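You operate a simulated robot arm through the tools that you are given. There is no shell and no other tool.

The job below is to be done with a simulated two-armed robot. You get a single attempt, and the scene is never put back.

## Task
Let the sink drain, swap the stopper for the strainer and scrub the lint smear off.
Fine: stopper into its ring; use the foam pad and put it back. What is to be rubbed or washed off counts as gone when no trace of it is left.

The check looks at the end state, three seconds after you hand in, the way a careful person would. Anything else that was tipped, shoved, dropped, spilled or broken makes it a failure. A push-on lid holds only when it is set on centred and level and pressed home; a screw cap is set on level and turned clockwise until tight.

## Robot
Two 7-joint arms with two-finger parallel grippers on one trunk, on a base that moves. Base frame: it is fixed to the floor where the robot stands at the start and does not move with it; the origin is under the middle of the robot, x ahead of it, y to its left, z up. Units: cm, degrees, N and s.
The left shoulder is at the start at [6, 18.9, 122.8], the right one opposite. With the tool pointing down near the work surface each hand reaches from about 10 to 60 cm from the robot's upright axis, wherever it stands, measured 20 degrees to its own side. Places, roughly: foam pad with purple grip (10x7x8 cm) [60, -30, 90]; lint smear [50, 20, 80]; sink outlet [50, -10, 80]; stopper ring [40, -30, 90]; utility sink [60, 10, 80]. Payload 3.43 kg a hand.
The TCP of each hand is the grasp point between the finger pads, 3 cm short of the fingertips. In the tool frame z runs along the fingers and y along their closing line. Largest opening 9.4 cm; finger width 2.8, thickness 1; the body of the gripper, 5 by 9.6 cm, starts 5.5 cm behind the TCP.
Orientation is that of the tool frame in the base frame, as a unit quaternion [x, y, z, w]. With the fingers straight down and closing along the base's y, the tool's x points along the base's -x, its y along +y and its z along -z.

## Interface
- The arms move only by the tool servo_tool. It takes "left_rows", "right_rows" or both (then of equal length, played together; a hand with none holds still); each is a list of rows, each an object of numbers (a shift or turn left out is 0, a gripper value left out holds the last): "x", "y", "z": the shift along the base's x, y, z in units of 200 mm (1.0 is 200 mm); "ax", "ay", "az": the turn, a rotation vector about the base's x, y, z in units of 90 degrees (1.0 is 90 degrees); "jaw": the closure, from 0 (fully open) to 1 (shut). In form: [{"x": .., "y": .., "z": .., "ax": .., "ay": .., "az": .., "jaw": ..}, ...]. A call has 1 to 20 rows; each row is the pose to reach, as a shift and turn from the pose commanded when the call began. A call with a number of a shift or a turn outside -1 to 1 is refused whole. Each row takes 0.2 s and may step no farther than 5 cm and 8.6 degrees from the row before; otherwise, or with a gripper value out of range, the whole call is refused. A pose out of reach is approached as far as the arm can. The call stops where the force on the tool passes 40 N (or 10 N more than at its start, if that is more) or the arm is blocked; 0.2 s more then pass. Each finger travels about 15.3 cm/s and halts on what it meets, pressing with about 39 N; the grip force reading is that of the motor and also rises with nothing between the fingers. The clock runs only during rows and for 0.2 s after the last one: add rows that repeat a pose to give the fingers time. The reply holds the time, the measured pose of the TCP, the force on the tool along the base axes, the opening and the grip force, in the units named above and with some noise, with the torque about the TCP (base axes, N m) and any sound that the robot's microphone picked up.
- Cameras (640 x 400 px; columns grow to the right, rows downward): "scene" is now at [0.36, -0.29, 175.97]; the picture's right is [-0.04, -1.00, 0.00], its down [-0.89, 0.03, -0.46] and it looks along [0.46, -0.02, -0.89] (base axes); focal length 251 px, centre (320, 200). "left" rides on the left gripper at [7.6, -1.4, -10.3] in its tool frame; the picture's right is [0.18, 0.98, 0.00], its down [-0.75, 0.14, -0.64] and it looks along [-0.63, 0.12, 0.77] (tool axes); focal length 243 px, centre (320, 200). "right" rides on the right gripper at [7.6, 1.4, -10.2] in its tool frame; the picture's right is [-0.18, 0.98, 0.00], its down [-0.75, -0.14, -0.64] and it looks along [-0.63, -0.12, 0.77] (tool axes); focal length 243 px, centre (320, 200). There is no depth. A picture from a camera that has moved, and an enlarged one, comes with that camera's place and axes in the base frame and with its lens.
- camera(camera): a new picture of that camera. The clock stands still meanwhile.
- slide_trunk(by): slides the trunk up (or, below 0, down) by that many cm; the arms and the scene camera ride with it, the base frame stays. It gives what a move gives, with no picture.
- steer(legs): drives the robot by 1 to 6 legs, each [ahead, left, turn to the left] in cm, cm and degrees, along the robot's own axes; the way and the turn of a leg run together, so that a leg with both is an arc; at most 150 cm and 180 degrees a leg. The arms and the cameras ride along, it lands a little off, and it stops where it bumps. It gives what a move gives.
- turn_head(pan, tilt): turns the head with the scene camera to pan (to the left, within 86 degrees either way) and tilt (down, from -29 to 69), counted from straight ahead of the robot. It gives what a move gives.
- inspect(camera, box): a new picture of the part [left, top, right, bottom] of that camera's present view, enlarged. The clock stands still meanwhile.
- close_job(): hands the job in; it is judged then, once.

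Places have to be worked out from the pictures, the camera data and where the tool is seen. Open the grippers and draw the arms clear of the work before you hand the job in, unless the task says otherwise.

The tools are called as name(argument=value, ...) on one line, values as JSON. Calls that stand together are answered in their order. servo_tool: Moves the arms, as the interface text tells. Its arguments: {"type":"object","properties":{"left_rows":{"type":"array"},"right_rows":{"type":"array"}},"required":[]} The other tools are called the same way: slide_trunk (by) moves the trunk up or down; steer (legs) drives the base; turn_head (pan, tilt) turns the head that bears the scene camera; camera (camera) takes a picture; inspect (camera, box) takes an enlarged picture of a part of a camera's view; close_job () hands the job in.

At the start:

```text
time_s: 0.0
left_tool_pos: [40.58, 7.32, 115.88]
left_tcp_rot: [0.0, 1.0, 0.0, 0.0]
left_ft_force: [-0.8, 0.0, -0.6]
left_moment: [-0.04, 0.0, -0.02]
left_grip_width: 9.4
left_grasp_force: 0.1
right_tool_pos: [31.88, -26.07, 109.96]
right_tcp_rot: [0.001, 1.0, 0.0, 0.0]
right_ft_force: [0.0, 0.0, -0.1]
right_moment: [0.04, 0.0, 0.0]
right_grip_width: 9.41
right_grasp_force: 0.1
trunk travel left (down, up): [-90.0, 9.0]
robot x, y, heading: [-0.01, 0.03, 0.1]
head pan, tilt (commanded): [-2.0, 62.8]
```

scene: 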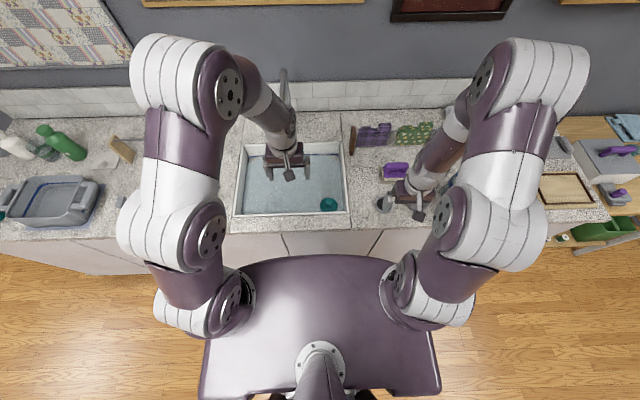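
right: 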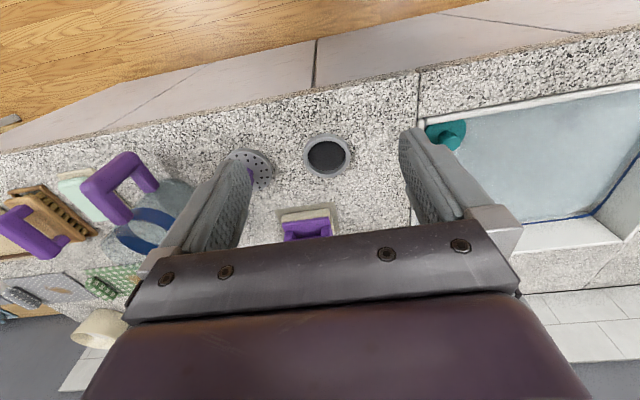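
left: 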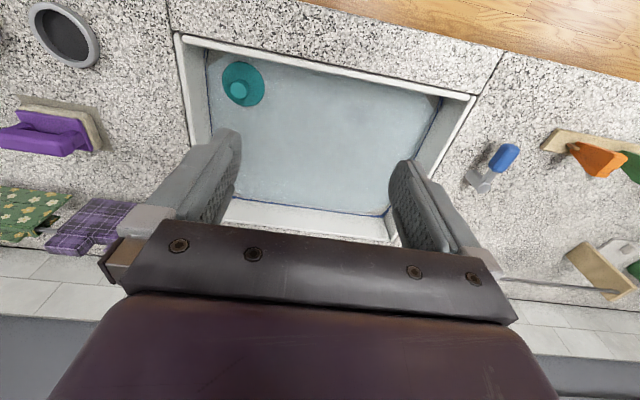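

The first pictures show the sink with water, a teal stopper in it, the ring, a strainer beside the ring and several purple-gripped pads. I'll look closer before moving.

inspect(camera="scene", box=[220, 120, 460, 270])

inspect(camera="left", box=[0, 0, 320, 200])

inspect(camera="right", box=[200, 80, 500, 260])

inspect(camera="right", box=[0, 130, 240, 380])

```text
2.67 times, centred on (340, 195) of scene
camera zoom: at [0.36, -0.29, 175.97], right [-0.04, -1.0, 0.0], down [-0.89, 0.03, -0.46], along [0.46, -0.02, -0.89], focal length 670 px, centre (267, 213)
```

zoom: 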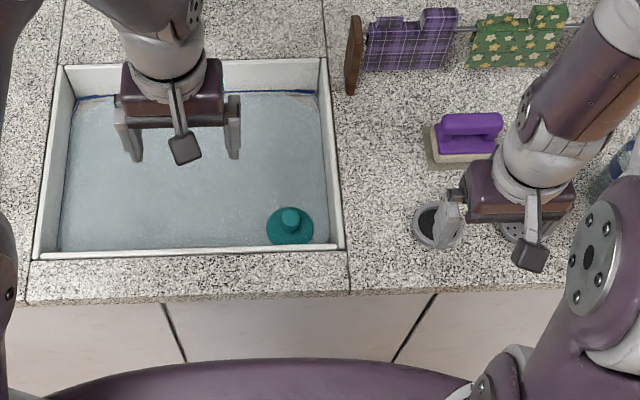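

```text
2.00 times, centred on (160, 100) of left
camera zoom: at [32.98, 5.77, 125.97], right [-0.18, 0.98, 0.0], down [0.75, 0.14, 0.64], along [0.63, 0.12, -0.77], focal length 485 px, centre (640, 400)
```

zoom: 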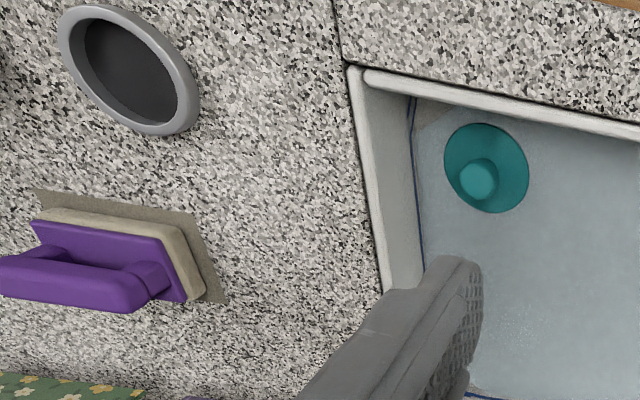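

```text
2.13 times, centred on (350, 170) of right
camera zoom: at [24.3, -24.76, 120.16], right [0.18, 0.98, 0.0], down [0.75, -0.14, 0.64], along [0.63, -0.12, -0.77], focal length 518 px, centre (256, 264)
```

zoom: 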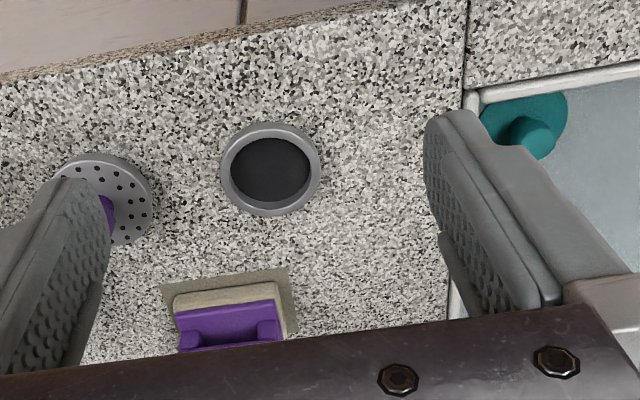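

```text
1.60 times, centred on (120, 255) of right
camera zoom: at [24.3, -24.76, 120.16], right [0.18, 0.98, 0.0], down [0.75, -0.14, 0.64], along [0.63, -0.12, -0.77], focal length 388 px, centre (640, 112)
```

zoom: 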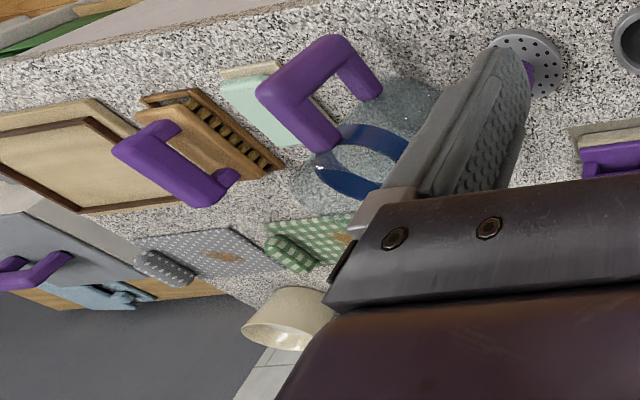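

The stopper is at roughly (47,-6), the ring at (42,-27), the foam pad at (54,-31) on a darker patch, and the strainer at about (41,-38). I'll move both hands up and back so the scene camera sees the sink and the counter.

servo_tool(left_rows=[{"x": -0.1, "y": 0.15, "z": 0.1}, {"x": -0.2, "y": 0.3, "z": 0.2}, {"x": -0.3, "y": 0.45, "z": 0.3}, {"x": -0.4, "y": 0.6, "z": 0.3}, {"x": -0.5, "y": 0.75, "z": 0.3}], right_rows=[{"x": -0.05, "y": -0.05, "z": 0.15}, {"x": -0.1, "y": -0.1, "z": 0.3}, {"x": -0.2, "y": -0.2, "z": 0.45}, {"x": -0.3, "y": -0.3, "z": 0.5}, {"x": -0.35, "y": -0.4, "z": 0.5}])

camera(camera="scene")

camera(camera="right")

camera(camera="left")

```text
time_s: 1.2
left_tool_pos: [30.39, 22.5, 121.48]
left_tcp_rot: [0.0, 1.0, 0.0, 0.0]
left_ft_force: [0.3, 0.3, 1.1]
left_moment: [-0.02, -0.02, 0.0]
left_grip_width: 9.38
left_grasp_force: 0.0
right_tool_pos: [24.82, -33.93, 119.85]
right_tcp_rot: [0.001, 1.0, 0.0, 0.0]
right_ft_force: [0.1, 0.2, 0.9]
right_moment: [0.0, 0.02, 0.0]
right_grip_width: 9.4
right_grasp_force: 0.1
trunk travel left (down, up): [-90.0, 9.0]
robot x, y, heading: [0.03, 0.15, 0.0]
head pan, tilt (commanded): [-2.0, 62.8]
```

```text
taken
camera scene: at [0.26, -0.26, 175.97], right [-0.04, -1.0, 0.0], down [-0.89, 0.03, -0.46], along [0.46, -0.02, -0.89], focal length 251 px, centre (320, 200)
```

scene: 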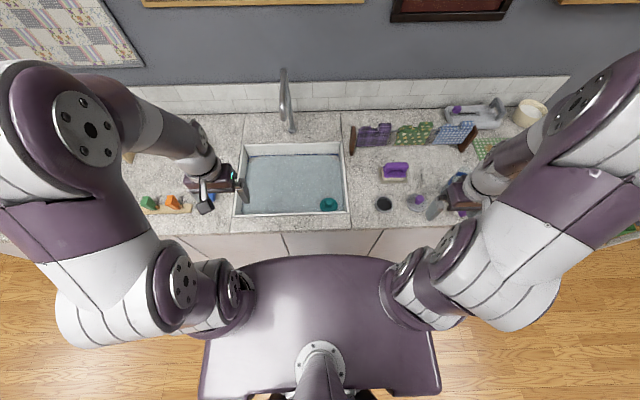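

```text
taken
camera right: at [17.2, -32.64, 130.14], right [0.18, 0.98, 0.0], down [0.75, -0.14, 0.64], along [0.63, -0.12, -0.77], focal length 243 px, centre (320, 200)
```

right: 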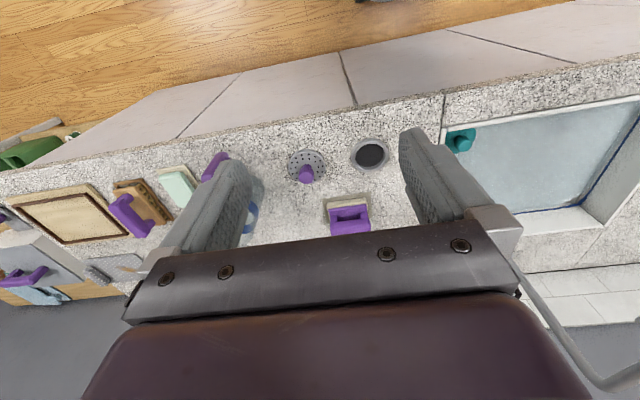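

```text
taken
camera left: at [22.67, 20.95, 131.77], right [-0.18, 0.98, 0.0], down [0.75, 0.14, 0.64], along [0.63, 0.12, -0.77], focal length 243 px, centre (320, 200)
```

left: 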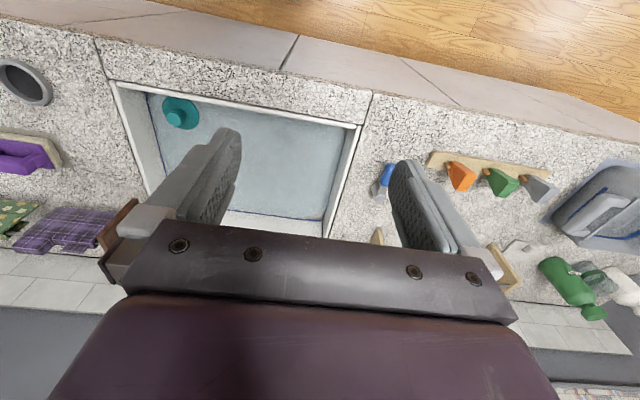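

Clearer now. I'll enlarge the sink and the counter right of it to locate everything precisely.

inspect(camera="scene", box=[230, 130, 358, 230])

inspect(camera="scene", box=[345, 100, 473, 220])

inspect(camera="right", box=[240, 110, 480, 240])

inspect(camera="left", box=[100, 70, 400, 250])

```text
4.00 times, centred on (294, 180) of scene
camera zoom: at [0.26, -0.26, 175.97], right [-0.04, -1.0, 0.0], down [-0.89, 0.03, -0.46], along [0.46, -0.02, -0.89], focal length 1004 px, centre (424, 280)
```

zoom: 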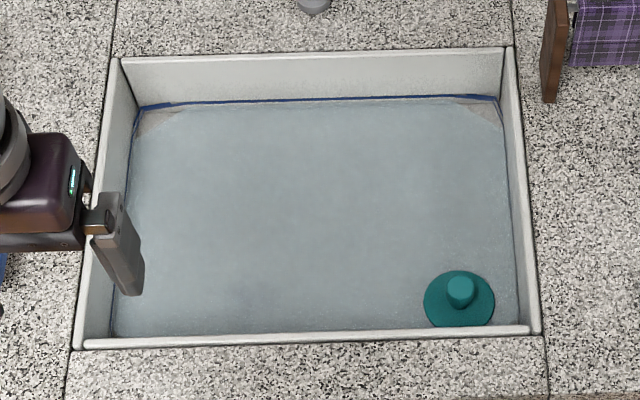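

```text
3.33 times, centred on (409, 160) of scene
camera zoom: at [0.26, -0.26, 175.97], right [-0.04, -1.0, 0.0], down [-0.89, 0.03, -0.46], along [0.46, -0.02, -0.89], focal length 837 px, centre (23, 333)
```

zoom: 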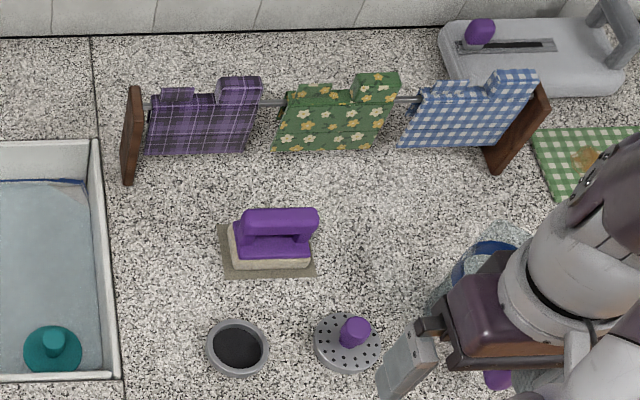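

```text
2.67 times, centred on (360, 175) of right
camera zoom: at [17.2, -32.64, 130.14], right [0.18, 0.98, 0.0], down [0.75, -0.14, 0.64], along [0.63, -0.12, -0.77], focal length 647 px, centre (213, 267)
```

zoom: 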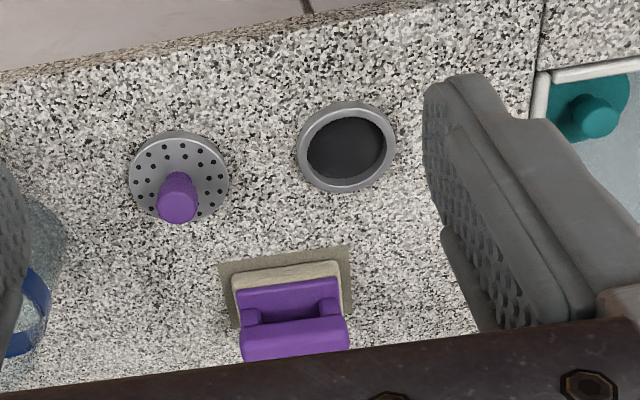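

```text
2.13 times, centred on (250, 160) of left
camera zoom: at [22.67, 20.95, 131.77], right [-0.18, 0.98, 0.0], down [0.75, 0.14, 0.64], along [0.63, 0.12, -0.77], focal length 518 px, centre (469, 285)
```

zoom: 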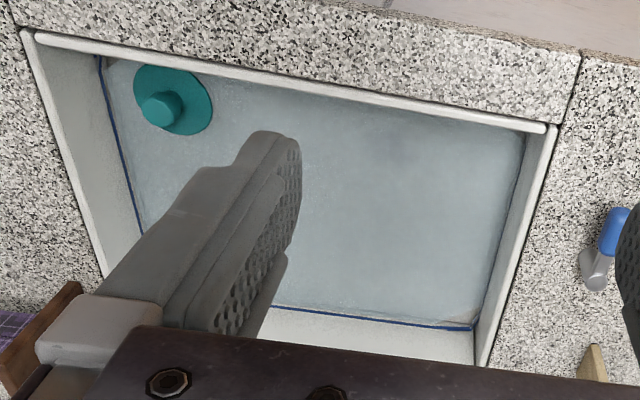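

The stopper's knob is near (46.8,-5.8) with the sink floor around z≈78 and the rim near z≈88. I'll swing the right hand towards it while turning it -90° about z, so that it closes along x and the camera sits on the sink's inner side.

servo_tool(right_rows=[{"x": 0.06, "y": 0.08, "az": -0.09}, {"x": 0.12, "y": 0.16, "az": -0.18}, {"x": 0.18, "y": 0.24, "az": -0.27}, {"x": 0.24, "y": 0.32, "az": -0.36}, {"x": 0.3, "y": 0.4, "az": -0.45}, {"x": 0.36, "y": 0.48, "az": -0.54}, {"x": 0.42, "y": 0.56, "az": -0.63}, {"x": 0.48, "y": 0.64, "az": -0.72}, {"x": 0.54, "y": 0.72, "az": -0.81}, {"x": 0.6, "y": 0.8, "az": -0.9}, {"x": 0.66, "y": 0.88, "az": -0.95}, {"x": 0.72, "y": 0.94, "az": -1.0}])

camera(camera="right")

camera(camera="scene")

```text
time_s: 3.8
left_tool_pos: [30.4, 22.36, 121.57]
left_tcp_rot: [0.0, 1.0, 0.0, 0.0]
left_ft_force: [-0.7, -0.3, -0.2]
left_moment: [-0.02, 0.03, -0.01]
left_grip_width: 9.39
left_grasp_force: 0.1
right_tool_pos: [39.56, -15.3, 120.14]
right_tcp_rot: [0.708, 0.706, 0.0, 0.0]
right_ft_force: [-0.3, 0.2, 0.1]
right_moment: [-0.02, 0.02, 0.0]
right_grip_width: 9.39
right_grasp_force: 0.0
trunk travel left (down, up): [-90.0, 9.0]
robot x, y, heading: [0.36, 0.14, 0.0]
head pan, tilt (commanded): [-2.0, 62.8]
```

```text
taken
camera right: at [41.01, -7.72, 130.23], right [0.98, -0.19, 0.0], down [-0.14, -0.75, 0.64], along [-0.12, -0.63, -0.77], focal length 243 px, centre (320, 200)
```

right: 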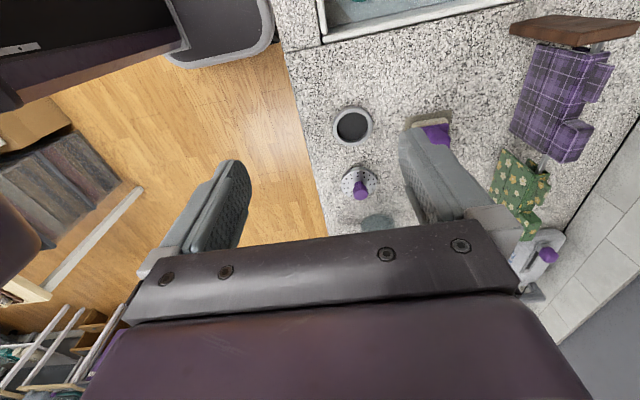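

```text
taken
camera scene: at [0.45, -0.24, 175.97], right [-0.04, -1.0, 0.0], down [-0.89, 0.03, -0.46], along [0.46, -0.02, -0.89], focal length 251 px, centre (320, 200)
```

scene: 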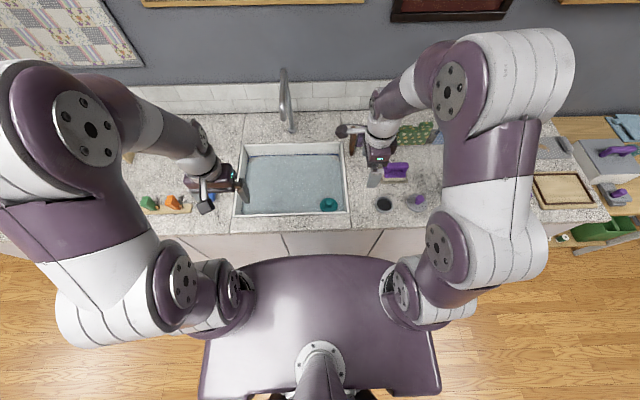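

The hand is rotated with the camera to its +y side. Now I move above the stopper at z≈103 and check through the wrist camera.

servo_tool(right_rows=[{"x": 0.09, "y": 0.12, "z": -0.15}, {"x": 0.18, "y": 0.24, "z": -0.3}, {"x": 0.27, "y": 0.36, "z": -0.45}, {"x": 0.36, "y": 0.47, "z": -0.6}, {"x": 0.36, "y": 0.47, "z": -0.75, "jaw": 0.3}, {"x": 0.36, "y": 0.47, "z": -0.8, "jaw": 0.3}])

camera(camera="right")

inspect(camera="scene", box=[230, 120, 390, 230])

```text
time_s: 5.2
left_tool_pos: [30.42, 22.38, 121.59]
left_tcp_rot: [0.0, 1.0, 0.001, 0.0]
left_ft_force: [-0.8, -0.5, 0.0]
left_moment: [0.01, -0.03, -0.01]
left_grip_width: 9.4
left_grasp_force: 0.0
right_tool_pos: [46.6, -6.02, 103.84]
right_tcp_rot: [0.707, 0.707, 0.0, 0.0]
right_ft_force: [-0.7, -0.7, 0.0]
right_moment: [-0.02, 0.01, -0.02]
right_grip_width: 6.59
right_grasp_force: 0.0
trunk travel left (down, up): [-90.0, 9.0]
robot x, y, heading: [-0.46, 0.01, 0.1]
head pan, tilt (commanded): [-2.0, 62.8]
```

```text
taken
camera right: at [47.94, 1.63, 114.07], right [0.98, -0.18, 0.0], down [-0.14, -0.75, 0.64], along [-0.12, -0.63, -0.77], focal length 243 px, centre (320, 200)
```

right: 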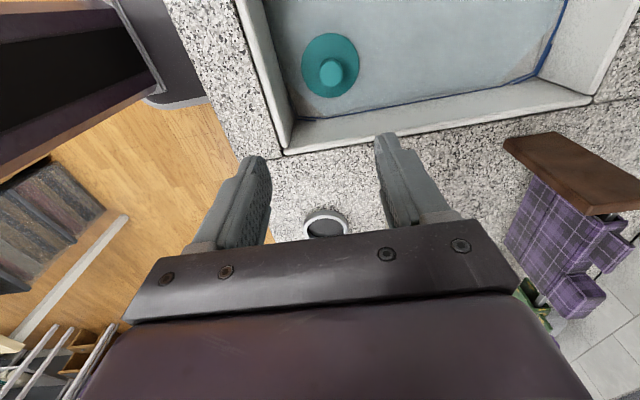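

```text
3.64 times, centred on (310, 175) of scene
camera zoom: at [0.28, -0.31, 175.97], right [-0.04, -1.0, 0.0], down [-0.89, 0.03, -0.46], along [0.46, -0.02, -0.89], focal length 913 px, centre (356, 291)
```

zoom: 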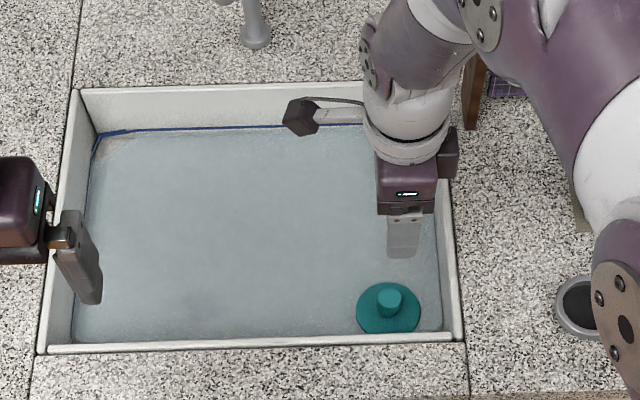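

The knob appears about 1.5 cm further in +x and 0.4 cm in +y than the tool axis. I'll correct by that and descend to about z=94 with a narrower jaw, then check again.

servo_tool(right_rows=[{"x": 0.04, "y": 0.01, "z": -0.1, "jaw": 0.4}, {"x": 0.075, "y": 0.02, "z": -0.25, "jaw": 0.4}, {"x": 0.075, "y": 0.02, "z": -0.4, "jaw": 0.4}, {"x": 0.075, "y": 0.02, "z": -0.5, "jaw": 0.4}])

camera(camera="right")

inspect(camera="scene", box=[280, 130, 376, 220])

```text
time_s: 6.2
left_tool_pos: [30.44, 22.31, 121.51]
left_tcp_rot: [0.0, 1.0, 0.0, 0.001]
left_ft_force: [-0.5, 0.3, -0.4]
left_moment: [-0.01, 0.02, 0.03]
left_grip_width: 9.4
left_grasp_force: 0.1
right_tool_pos: [47.89, -5.56, 94.26]
right_tcp_rot: [0.708, 0.707, 0.0, 0.0]
right_ft_force: [0.5, -0.6, -0.2]
right_moment: [-0.01, 0.02, 0.0]
right_grip_width: 5.6
right_grasp_force: 0.1
trunk travel left (down, up): [-90.0, 9.0]
robot x, y, heading: [0.17, 0.04, -0.0]
head pan, tilt (commanded): [-2.0, 62.8]
```

```text
taken
camera right: at [49.3, 1.85, 104.43], right [0.98, -0.18, 0.0], down [-0.14, -0.75, 0.64], along [-0.12, -0.63, -0.77], focal length 243 px, centre (320, 200)
```

right: 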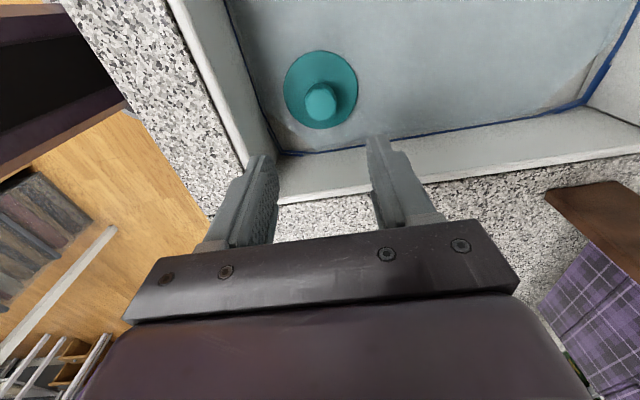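

```text
4.44 times, centred on (328, 175) of scene
camera zoom: at [0.4, -0.29, 175.98], right [-0.04, -1.0, 0.0], down [-0.89, 0.03, -0.46], along [0.46, -0.02, -0.89], focal length 1116 px, centre (284, 311)
```

zoom: 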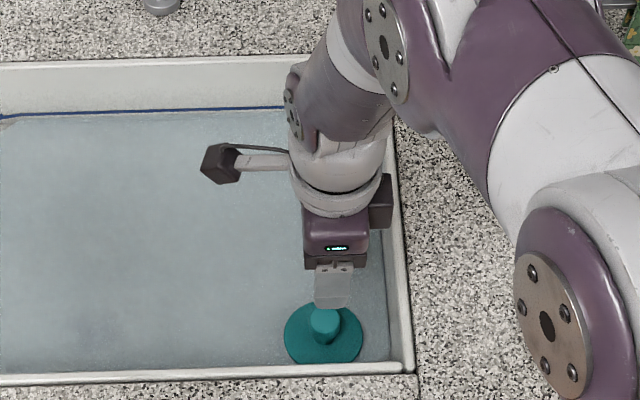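

The knob is on the tool axis (column 321), its top near z≈80 and the disc near z≈76.5. I descend to about z=84 and check again.

servo_tool(right_rows=[{"z": -0.15}, {"z": -0.3}, {"z": -0.4}, {"z": -0.5}])

camera(camera="right")

inspect(camera="scene", box=[280, 130, 376, 220])

```text
time_s: 7.2
left_tool_pos: [30.57, 22.5, 121.52]
left_tcp_rot: [0.0, 1.0, 0.0, 0.0]
left_ft_force: [-0.3, 0.9, -0.4]
left_moment: [-0.01, 0.0, -0.01]
left_grip_width: 9.39
left_grasp_force: 0.0
right_tool_pos: [48.19, -5.37, 83.87]
right_tcp_rot: [0.708, 0.707, 0.0, -0.001]
right_ft_force: [-0.2, 0.3, -0.4]
right_moment: [0.02, 0.01, -0.02]
right_grip_width: 5.66
right_grasp_force: 0.0
trunk travel left (down, up): [-90.0, 9.0]
robot x, y, heading: [0.12, -0.28, 0.2]
head pan, tilt (commanded): [-2.0, 62.8]
```

```text
taken
camera right: at [49.6, 2.12, 94.07], right [0.98, -0.18, 0.0], down [-0.14, -0.75, 0.64], along [-0.12, -0.63, -0.77], focal length 243 px, centre (320, 200)
```

right: 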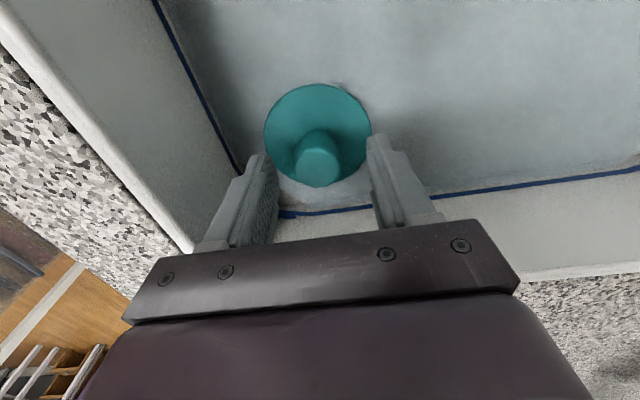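

```text
4.44 times, centred on (328, 175) of scene
camera zoom: at [0.42, -0.29, 175.98], right [-0.04, -1.0, 0.0], down [-0.89, 0.03, -0.46], along [0.46, -0.02, -0.89], focal length 1116 px, centre (284, 311)
```

zoom: 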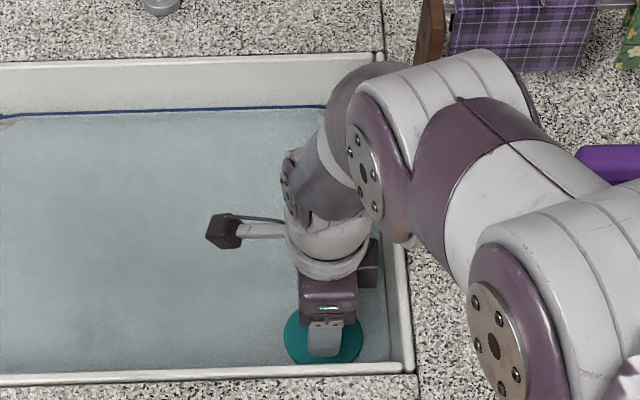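

The knob sits centred between the fingertips with its top at about z≈81. I lower about 3.2 cm so the tips nearly touch the disc, and close.

servo_tool(right_rows=[{"z": -0.06}, {"z": -0.12}, {"z": -0.16}, {"z": -0.16}, {"z": -0.16, "jaw": 1.0}, {"z": -0.16, "jaw": 1.0}, {"z": -0.16, "jaw": 1.0}, {"z": -0.16, "jaw": 1.0}])

camera(camera="right")

```text
time_s: 8.3
left_tool_pos: [30.15, 22.39, 121.68]
left_tcp_rot: [0.0, 1.0, 0.0, 0.001]
left_ft_force: [0.6, -0.7, 0.3]
left_moment: [0.03, -0.01, -0.02]
left_grip_width: 9.41
left_grasp_force: 0.1
right_tool_pos: [48.18, -5.36, 81.15]
right_tcp_rot: [0.707, 0.708, 0.001, 0.001]
right_ft_force: [-4.6, -2.4, 25.5]
right_moment: [-0.04, 0.56, 0.39]
right_grip_width: 2.89
right_grasp_force: 39.4
trunk travel left (down, up): [-90.0, 9.0]
robot x, y, heading: [0.09, -0.01, 0.2]
head pan, tilt (commanded): [-2.0, 62.8]
stopped in row 5 (right hand): the force on the tool passed its limit at 66 N (the readings are from after the stop); the commanded pose is now the measured one
```

```text
taken
camera right: at [49.58, 2.14, 91.32], right [0.98, -0.18, 0.0], down [-0.14, -0.75, 0.64], along [-0.12, -0.63, -0.77], focal length 243 px, centre (320, 200)
```

right: 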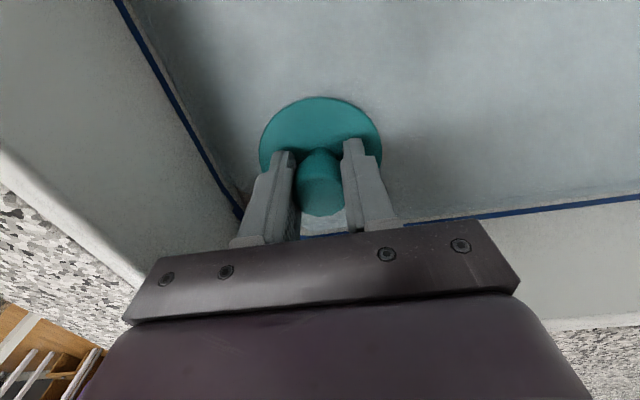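

The grip closed on the knob at 2.89 cm width with the fingertips on the disc. Now I lift straight up to break the seal.

servo_tool(right_rows=[{"z": 0.02}, {"z": 0.05}, {"z": 0.12}, {"z": 0.25}, {"z": 0.4}])

camera(camera="right")

inspect(camera="scene", box=[230, 120, 390, 230])

```text
time_s: 9.5
left_tool_pos: [30.27, 22.42, 121.61]
left_tcp_rot: [0.0, 1.0, -0.001, -0.001]
left_ft_force: [0.2, 0.3, -0.1]
left_moment: [-0.01, -0.01, 0.0]
left_grip_width: 9.39
left_grasp_force: 0.1
right_tool_pos: [48.26, -5.47, 88.69]
right_tcp_rot: [0.707, 0.707, 0.0, -0.001]
right_ft_force: [-0.2, 1.2, -0.3]
right_moment: [-0.01, 0.0, 0.0]
right_grip_width: 2.89
right_grasp_force: 38.6
trunk travel left (down, up): [-90.0, 9.0]
robot x, y, heading: [-0.25, -0.16, -0.3]
head pan, tilt (commanded): [-2.0, 62.8]
```

```text
taken
camera right: at [49.73, 2.15, 98.93], right [0.98, -0.18, 0.0], down [-0.14, -0.75, 0.64], along [-0.12, -0.63, -0.77], focal length 243 px, centre (320, 200)
```

right: 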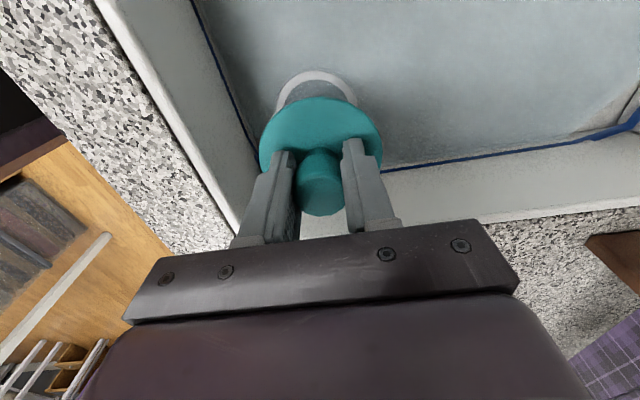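

```text
3.64 times, centred on (310, 175) of scene
camera zoom: at [0.22, -0.3, 175.97], right [-0.04, -1.0, 0.0], down [-0.89, 0.03, -0.46], along [0.46, -0.02, -0.89], focal length 913 px, centre (356, 291)
```

zoom: 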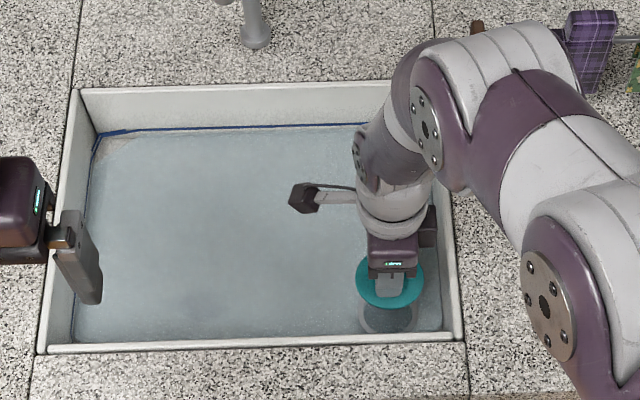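

The stopper is out and the outlet is visible below it. I raise it well clear of the rim and carry it toward the ring.

servo_tool(right_rows=[{"z": 0.2}, {"z": 0.4}, {"z": 0.6}, {"z": 0.8}, {"z": 0.97}, {"z": 0.97, "y": -0.22, "x": -0.06}, {"z": 0.97, "y": -0.44, "x": -0.12}, {"z": 0.97, "y": -0.66, "x": -0.18}, {"z": 0.97, "y": -0.88, "x": -0.24}, {"z": 0.97, "y": -1.0, "x": -0.3}])

camera(camera="right")

camera(camera="scene")

```text
time_s: 11.7
left_tool_pos: [30.42, 22.34, 121.62]
left_tcp_rot: [0.0, 1.0, 0.0, -0.001]
left_ft_force: [0.1, 0.1, -0.8]
left_moment: [-0.02, -0.01, 0.01]
left_grip_width: 9.38
left_grasp_force: 0.1
right_tool_pos: [42.07, -25.55, 108.07]
right_tcp_rot: [0.707, 0.707, 0.0, 0.0]
right_ft_force: [-0.5, 0.2, -0.2]
right_moment: [0.02, -0.02, 0.01]
right_grip_width: 2.87
right_grasp_force: 39.4
trunk travel left (down, up): [-90.0, 9.0]
robot x, y, heading: [-0.06, -0.16, 0.3]
head pan, tilt (commanded): [-2.0, 62.8]
```

```text
taken
camera right: at [43.41, -17.99, 118.35], right [0.98, -0.18, 0.0], down [-0.14, -0.75, 0.64], along [-0.12, -0.63, -0.77], focal length 243 px, centre (320, 200)
```

right: 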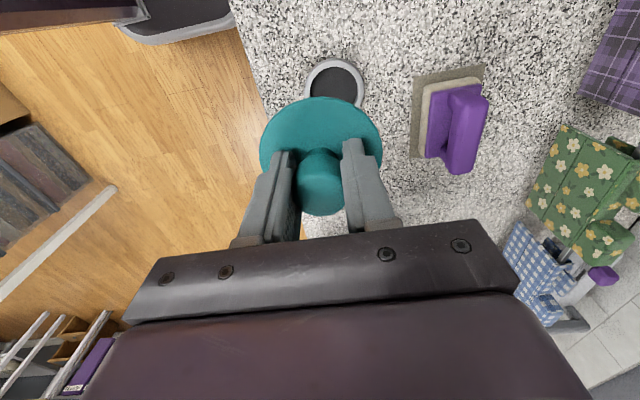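

```text
taken
camera scene: at [0.29, -0.36, 175.97], right [-0.04, -1.0, 0.0], down [-0.89, 0.03, -0.46], along [0.46, -0.02, -0.89], focal length 251 px, centre (320, 200)
```

scene: 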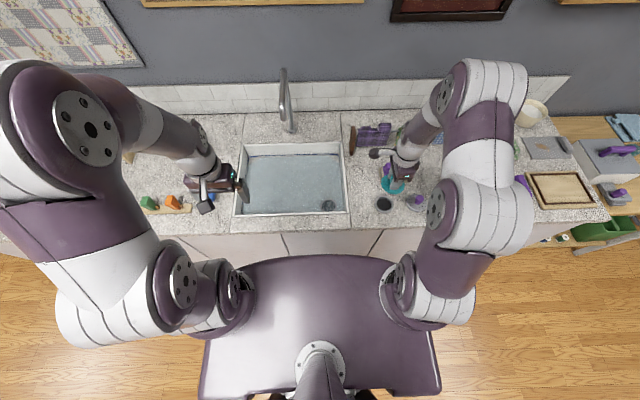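

The ring peeks out behind the stopper, about 1.5 cm further in +x. I move the hand 6 cm past it in -y so the ring is fully visible and I can measure it.

servo_tool(right_rows=[{"x": 0.04, "y": -0.15}, {"x": 0.08, "y": -0.3}, {"x": 0.08, "y": -0.3}])

camera(camera="right")

inspect(camera="scene", box=[340, 120, 460, 220])

```text
time_s: 12.5
left_tool_pos: [30.44, 22.39, 121.58]
left_tcp_rot: [0.0, 1.0, -0.001, -0.001]
left_ft_force: [0.4, 0.9, 0.9]
left_moment: [-0.02, 0.01, -0.02]
left_grip_width: 9.42
left_grasp_force: 0.0
right_tool_pos: [43.58, -31.31, 108.07]
right_tcp_rot: [0.707, 0.707, 0.0, 0.0]
right_ft_force: [0.5, -0.4, 0.3]
right_moment: [-0.01, 0.01, -0.01]
right_grip_width: 2.88
right_grasp_force: 38.8
trunk travel left (down, up): [-90.0, 9.0]
robot x, y, heading: [-0.04, -0.12, 0.2]
head pan, tilt (commanded): [-2.0, 62.8]
```

```text
taken
camera right: at [45.06, -23.64, 118.28], right [0.98, -0.18, 0.0], down [-0.14, -0.75, 0.64], along [-0.12, -0.63, -0.77], focal length 243 px, centre (320, 200)
```

right: 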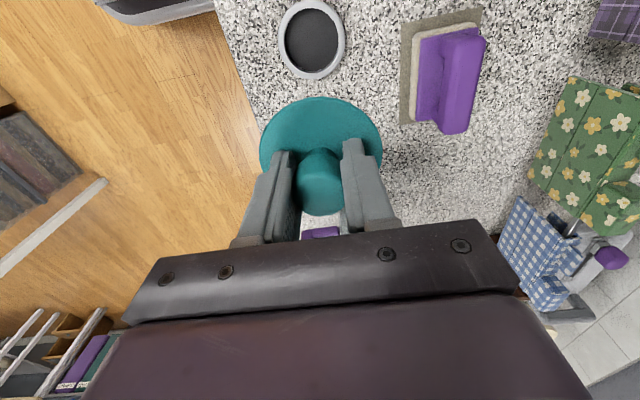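

```text
4.00 times, centred on (400, 170) of scene
camera zoom: at [0.31, -0.13, 175.97], right [-0.04, -1.0, 0.0], down [-0.89, 0.03, -0.46], along [0.46, -0.02, -0.89], focal length 1004 px, centre (0, 320)
```

zoom: 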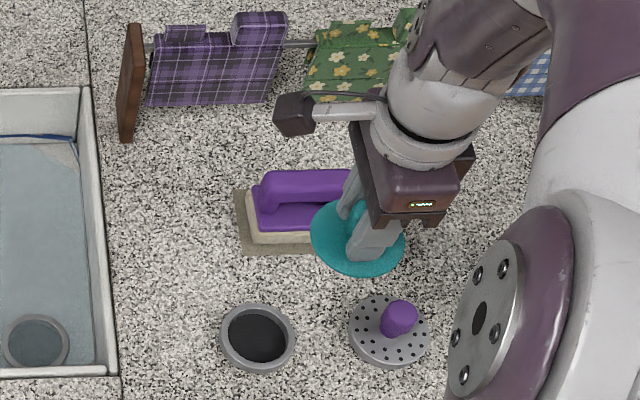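

The ring is now fully visible: I compute its centre at about (43.6,-27.1), top z≈86.5. I drop 8 cm at this offset for a second, closer measurement.

servo_tool(right_rows=[{"z": -0.2}, {"z": -0.35}, {"z": -0.35}])

camera(camera="right")

inspect(camera="scene", box=[340, 120, 460, 220])

```text
time_s: 13.3
left_tool_pos: [30.45, 22.37, 121.61]
left_tcp_rot: [-0.001, 1.0, 0.0, 0.0]
left_ft_force: [0.0, -0.7, 0.3]
left_moment: [0.02, -0.04, -0.01]
left_grip_width: 9.41
left_grasp_force: 0.1
right_tool_pos: [43.81, -31.44, 101.14]
right_tcp_rot: [0.707, 0.707, 0.0, -0.001]
right_ft_force: [-0.3, -0.3, -0.6]
right_moment: [0.0, -0.04, -0.01]
right_grip_width: 2.88
right_grasp_force: 39.6
trunk travel left (down, up): [-90.0, 9.0]
robot x, y, heading: [0.05, 0.25, 0.2]
head pan, tilt (commanded): [-2.0, 62.8]
```

```text
taken
camera right: at [45.12, -23.92, 111.29], right [0.98, -0.18, 0.0], down [-0.14, -0.75, 0.64], along [-0.12, -0.63, -0.77], focal length 243 px, centre (320, 200)
```

right: 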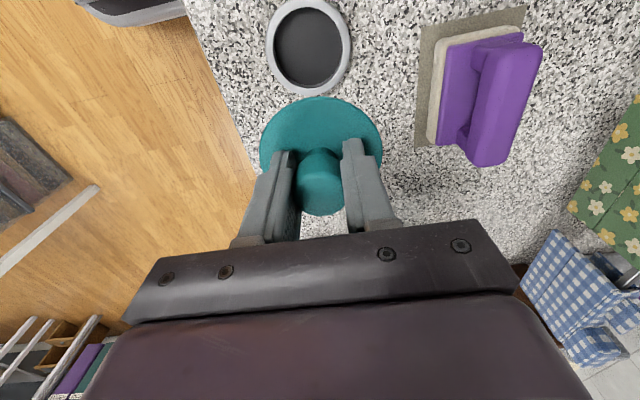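

```text
4.00 times, centred on (400, 170) of scene
camera zoom: at [0.25, -0.26, 175.97], right [-0.04, -1.0, 0.0], down [-0.89, 0.03, -0.46], along [0.46, -0.02, -0.89], focal length 1004 px, centre (0, 320)
```

zoom: 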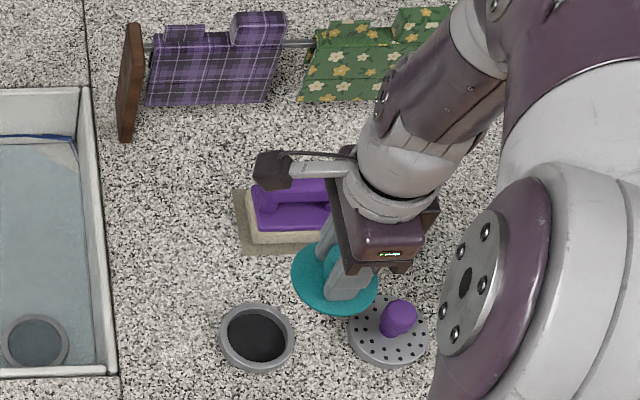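

Second measurement agrees: ring centre ≈ (43.6,-27.2). I move over it and descend to about z=94 for a visual check.

servo_tool(right_rows=[{"x": -0.005, "y": 0.1}, {"x": -0.005, "y": 0.21}, {"x": -0.005, "y": 0.21, "z": -0.12}, {"x": -0.005, "y": 0.21, "z": -0.24}, {"x": -0.005, "y": 0.21, "z": -0.35}, {"x": -0.005, "y": 0.21, "z": -0.35}])

inspect(camera="right", box=[220, 60, 420, 240])

inspect(camera="scene", box=[350, 160, 420, 220])

```text
time_s: 14.7
left_tool_pos: [30.47, 22.32, 121.62]
left_tcp_rot: [0.0, 1.0, 0.002, 0.0]
left_ft_force: [0.5, -0.2, -1.3]
left_moment: [-0.04, -0.01, 0.01]
left_grip_width: 9.4
left_grasp_force: 0.0
right_tool_pos: [43.77, -27.16, 94.08]
right_tcp_rot: [0.707, 0.707, 0.0, -0.001]
right_ft_force: [-0.5, 0.3, -0.9]
right_moment: [-0.01, 0.01, 0.02]
right_grip_width: 2.89
right_grasp_force: 38.8
trunk travel left (down, up): [-90.0, 9.0]
robot x, y, heading: [-0.11, 0.29, -0.1]
head pan, tilt (commanded): [-2.0, 62.8]
```

```text
2.22 times, centred on (320, 150) of right
camera zoom: at [45.08, -19.73, 104.3], right [0.98, -0.18, 0.0], down [-0.14, -0.75, 0.64], along [-0.12, -0.63, -0.77], focal length 539 px, centre (320, 311)
```

zoom: 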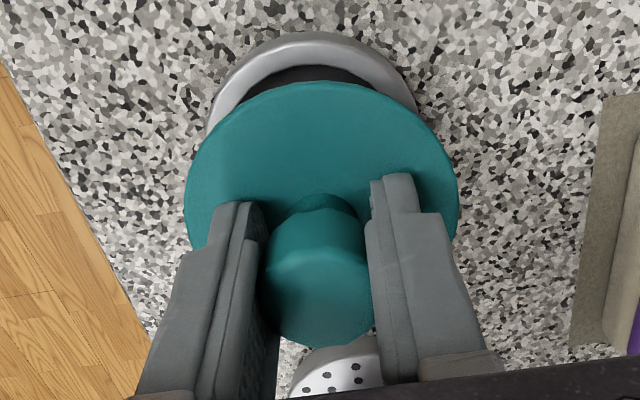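

```text
6.67 times, centred on (385, 190) of scene
camera zoom: at [0.35, -0.33, 175.97], right [-0.04, -1.0, 0.0], down [-0.89, 0.03, -0.46], along [0.46, -0.02, -0.89], focal length 1674 px, centre (-113, 267)
```

zoom: 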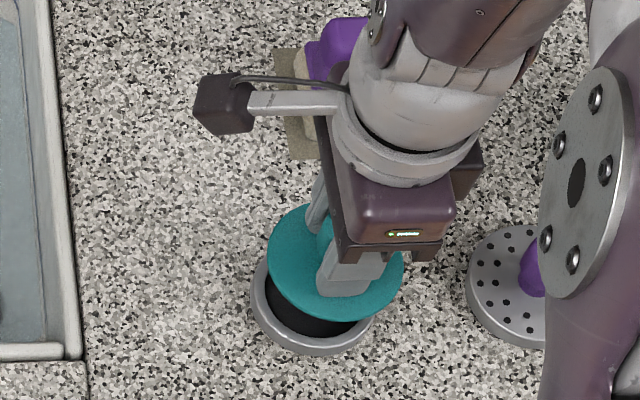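

The ring sits about 0.2 cm towards -x and 0.25 cm towards +y of the stopper's centre. I make that correction and go down to z≈91.5.

servo_tool(right_rows=[{"x": -0.01, "y": 0.012}, {"x": -0.01, "y": 0.012, "z": -0.06}, {"x": -0.01, "y": 0.012, "z": -0.12}, {"x": -0.01, "y": 0.012, "z": -0.12}])

inspect(camera="right", box=[220, 60, 420, 240])

inspect(camera="scene", box=[350, 160, 420, 220])

```text
time_s: 15.7
left_tool_pos: [30.53, 22.44, 121.55]
left_tcp_rot: [0.0, 1.0, 0.0, 0.0]
left_ft_force: [1.0, 0.0, 0.6]
left_moment: [-0.04, 0.0, 0.02]
left_grip_width: 9.43
left_grasp_force: 0.0
right_tool_pos: [43.38, -26.95, 91.84]
right_tcp_rot: [0.707, 0.707, 0.0, 0.0]
right_ft_force: [0.3, 1.3, -0.6]
right_moment: [0.03, 0.0, -0.01]
right_grip_width: 2.87
right_grasp_force: 39.3
trunk travel left (down, up): [-90.0, 9.0]
robot x, y, heading: [-0.05, 0.44, 0.1]
head pan, tilt (commanded): [-2.0, 62.8]
```

```text
2.22 times, centred on (320, 150) of right
camera zoom: at [44.8, -19.47, 102.07], right [0.98, -0.18, 0.0], down [-0.14, -0.75, 0.64], along [-0.12, -0.63, -0.77], focal length 539 px, centre (320, 311)
```

zoom: 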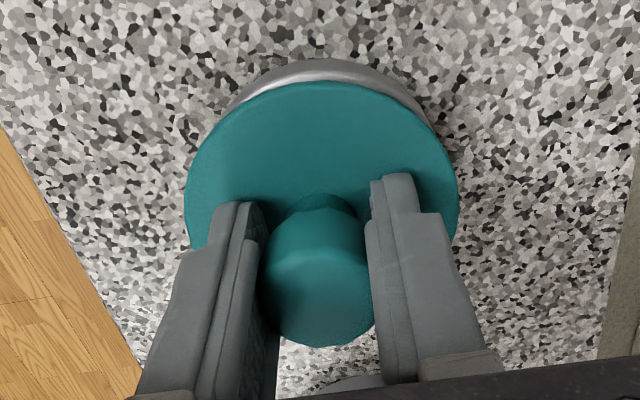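

```text
6.67 times, centred on (385, 190) of scene
camera zoom: at [0.32, -0.27, 175.97], right [-0.04, -1.0, 0.0], down [-0.89, 0.03, -0.46], along [0.46, -0.02, -0.89], focal length 1674 px, centre (-113, 267)
```

zoom: 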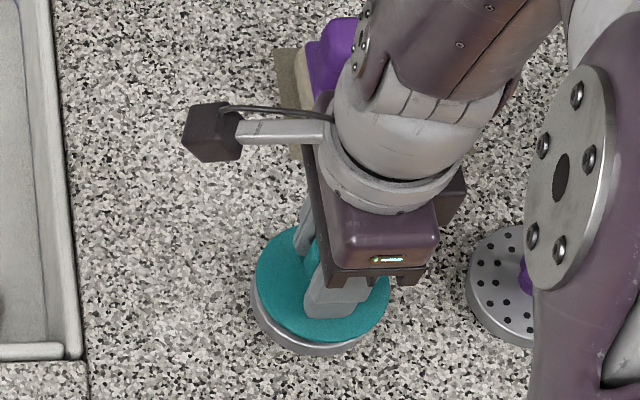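

Nearly there: disc is just above the ring; I nudge +0.1 cm in x and y and lower slowly, watching the force.

servo_tool(right_rows=[{"x": 0.006, "y": 0.005}, {"x": 0.006, "y": 0.005, "z": -0.025}, {"x": 0.006, "y": 0.005, "z": -0.05}, {"x": 0.006, "y": 0.005, "z": -0.05}])

inspect(camera="right", box=[220, 60, 420, 240])

inspect(camera="scene", box=[350, 160, 420, 220])

```text
time_s: 16.7
left_tool_pos: [30.58, 22.54, 121.61]
left_tcp_rot: [0.001, 1.0, -0.001, 0.001]
left_ft_force: [-0.4, 0.2, -0.6]
left_moment: [0.01, 0.01, -0.01]
left_grip_width: 9.39
left_grasp_force: 0.0
right_tool_pos: [43.65, -26.83, 90.84]
right_tcp_rot: [0.708, 0.707, 0.001, 0.001]
right_ft_force: [0.1, -1.4, -0.4]
right_moment: [0.0, -0.02, -0.01]
right_grip_width: 2.9
right_grasp_force: 38.7
trunk travel left (down, up): [-90.0, 9.0]
robot x, y, heading: [0.15, 0.16, 0.3]
head pan, tilt (commanded): [-2.0, 62.8]
```

```text
2.22 times, centred on (320, 150) of right
camera zoom: at [45.07, -19.32, 101.1], right [0.98, -0.18, 0.0], down [-0.14, -0.75, 0.64], along [-0.12, -0.63, -0.77], focal length 539 px, centre (320, 311)
```

zoom: 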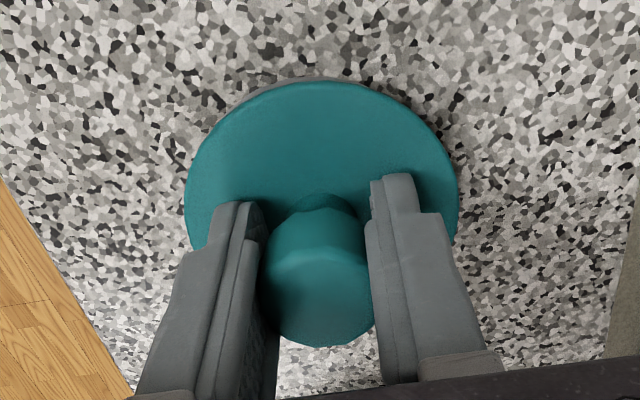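

```text
6.67 times, centred on (385, 190) of scene
camera zoom: at [0.34, -0.29, 175.97], right [-0.04, -1.0, 0.0], down [-0.89, 0.03, -0.46], along [0.46, -0.02, -0.89], focal length 1674 px, centre (-113, 267)
```

zoom: 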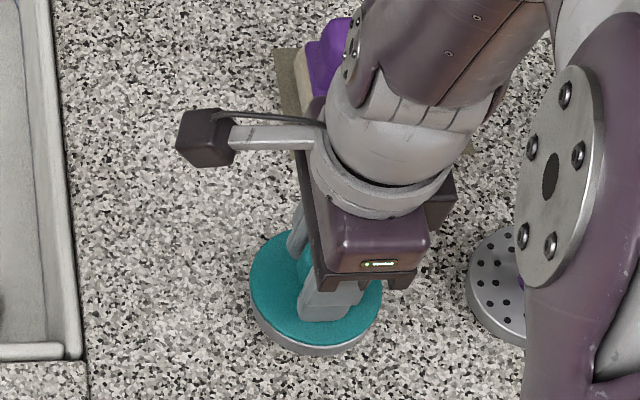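

The disc is concentric with the ring in both views and no force has built up. I keep lowering in small steps.

servo_tool(right_rows=[{"z": -0.015}, {"z": -0.03}, {"z": -0.045}, {"z": -0.06}, {"z": -0.06}])

inspect(camera="scene", box=[350, 160, 420, 220])

inspect(camera="right", box=[220, 60, 420, 240])

```text
time_s: 17.4
left_tool_pos: [30.08, 22.59, 121.66]
left_tcp_rot: [-0.001, 1.0, 0.0, 0.002]
left_ft_force: [0.0, 0.4, 0.3]
left_moment: [0.0, -0.01, 0.0]
left_grip_width: 9.4
left_grasp_force: 0.0
right_tool_pos: [43.58, -26.95, 90.65]
right_tcp_rot: [0.707, 0.707, 0.003, 0.004]
right_ft_force: [-9.9, 1.6, 31.5]
right_moment: [0.66, 0.86, 0.04]
right_grip_width: 2.89
right_grasp_force: 39.1
trunk travel left (down, up): [-90.0, 9.0]
robot x, y, heading: [0.07, 0.23, -0.0]
head pan, tilt (commanded): [-2.0, 62.8]
stopped in row 3 (right hand): the force on the tool passed its limit at 48 N (the readings are from after the stop); the commanded pose is now the measured one
```

```text
6.67 times, centred on (385, 190) of scene
camera zoom: at [-0.25, -0.03, 176.02], right [-0.04, -1.0, 0.0], down [-0.89, 0.03, -0.46], along [0.46, -0.02, -0.89], focal length 1674 px, centre (-113, 267)
```

zoom: 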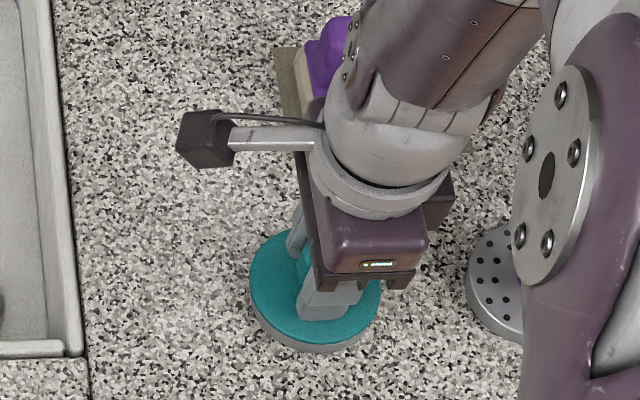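

```text
2.22 times, centred on (320, 150) of right
camera zoom: at [45.0, -19.32, 100.79], right [0.98, -0.18, 0.01], down [-0.15, -0.75, 0.64], along [-0.11, -0.63, -0.77], focal length 539 px, centre (320, 311)
```

zoom: 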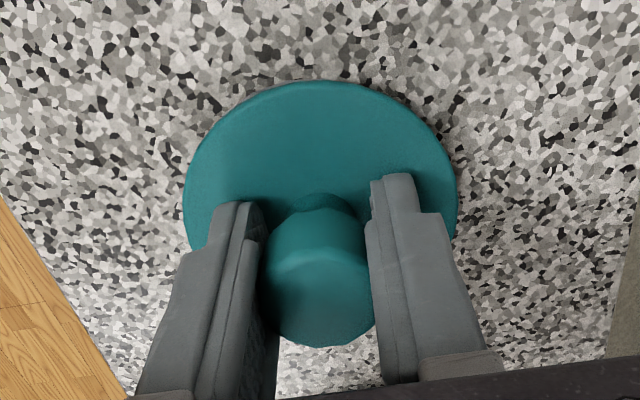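

Contact at z≈90.5 with an off-centre reaction pushing the tool toward -x. I yield slightly in -x (1 mm) and check how the forces change before pressing any further.

servo_tool(right_rows=[{"x": -0.004, "z": 0.005}, {"x": -0.008, "z": 0.005}, {"x": -0.008, "z": 0.005}])

inspect(camera="scene", box=[365, 175, 405, 215])

```text
time_s: 18.2
left_tool_pos: [30.27, 22.64, 121.59]
left_tcp_rot: [0.0, 1.0, -0.001, 0.001]
left_ft_force: [-0.4, 0.5, 1.0]
left_moment: [0.02, 0.0, -0.01]
left_grip_width: 9.41
left_grasp_force: 0.0
right_tool_pos: [43.68, -26.96, 90.62]
right_tcp_rot: [0.707, 0.707, 0.002, 0.005]
right_ft_force: [-3.2, 3.4, 28.1]
right_moment: [0.14, 0.64, 0.01]
right_grip_width: 2.9
right_grasp_force: 38.9
trunk travel left (down, up): [-90.0, 9.0]
robot x, y, heading: [-0.2, -0.06, 0.1]
head pan, tilt (commanded): [-2.0, 62.8]
```

```text
10.00 times, centred on (385, 195) of scene
camera zoom: at [-0.05, 0.0, 175.98], right [-0.04, -1.0, 0.0], down [-0.89, 0.03, -0.46], along [0.46, -0.02, -0.89], focal length 2511 px, centre (-330, 250)
```

zoom: 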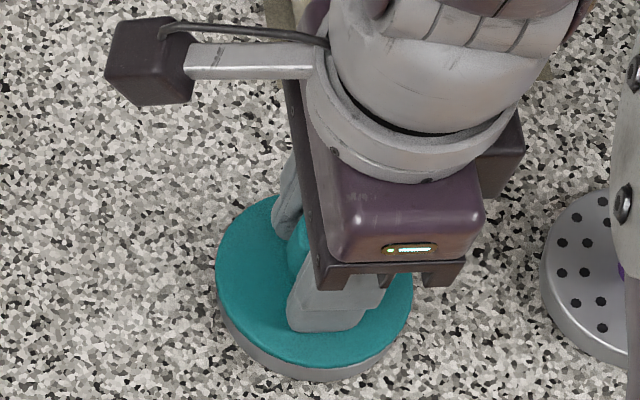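

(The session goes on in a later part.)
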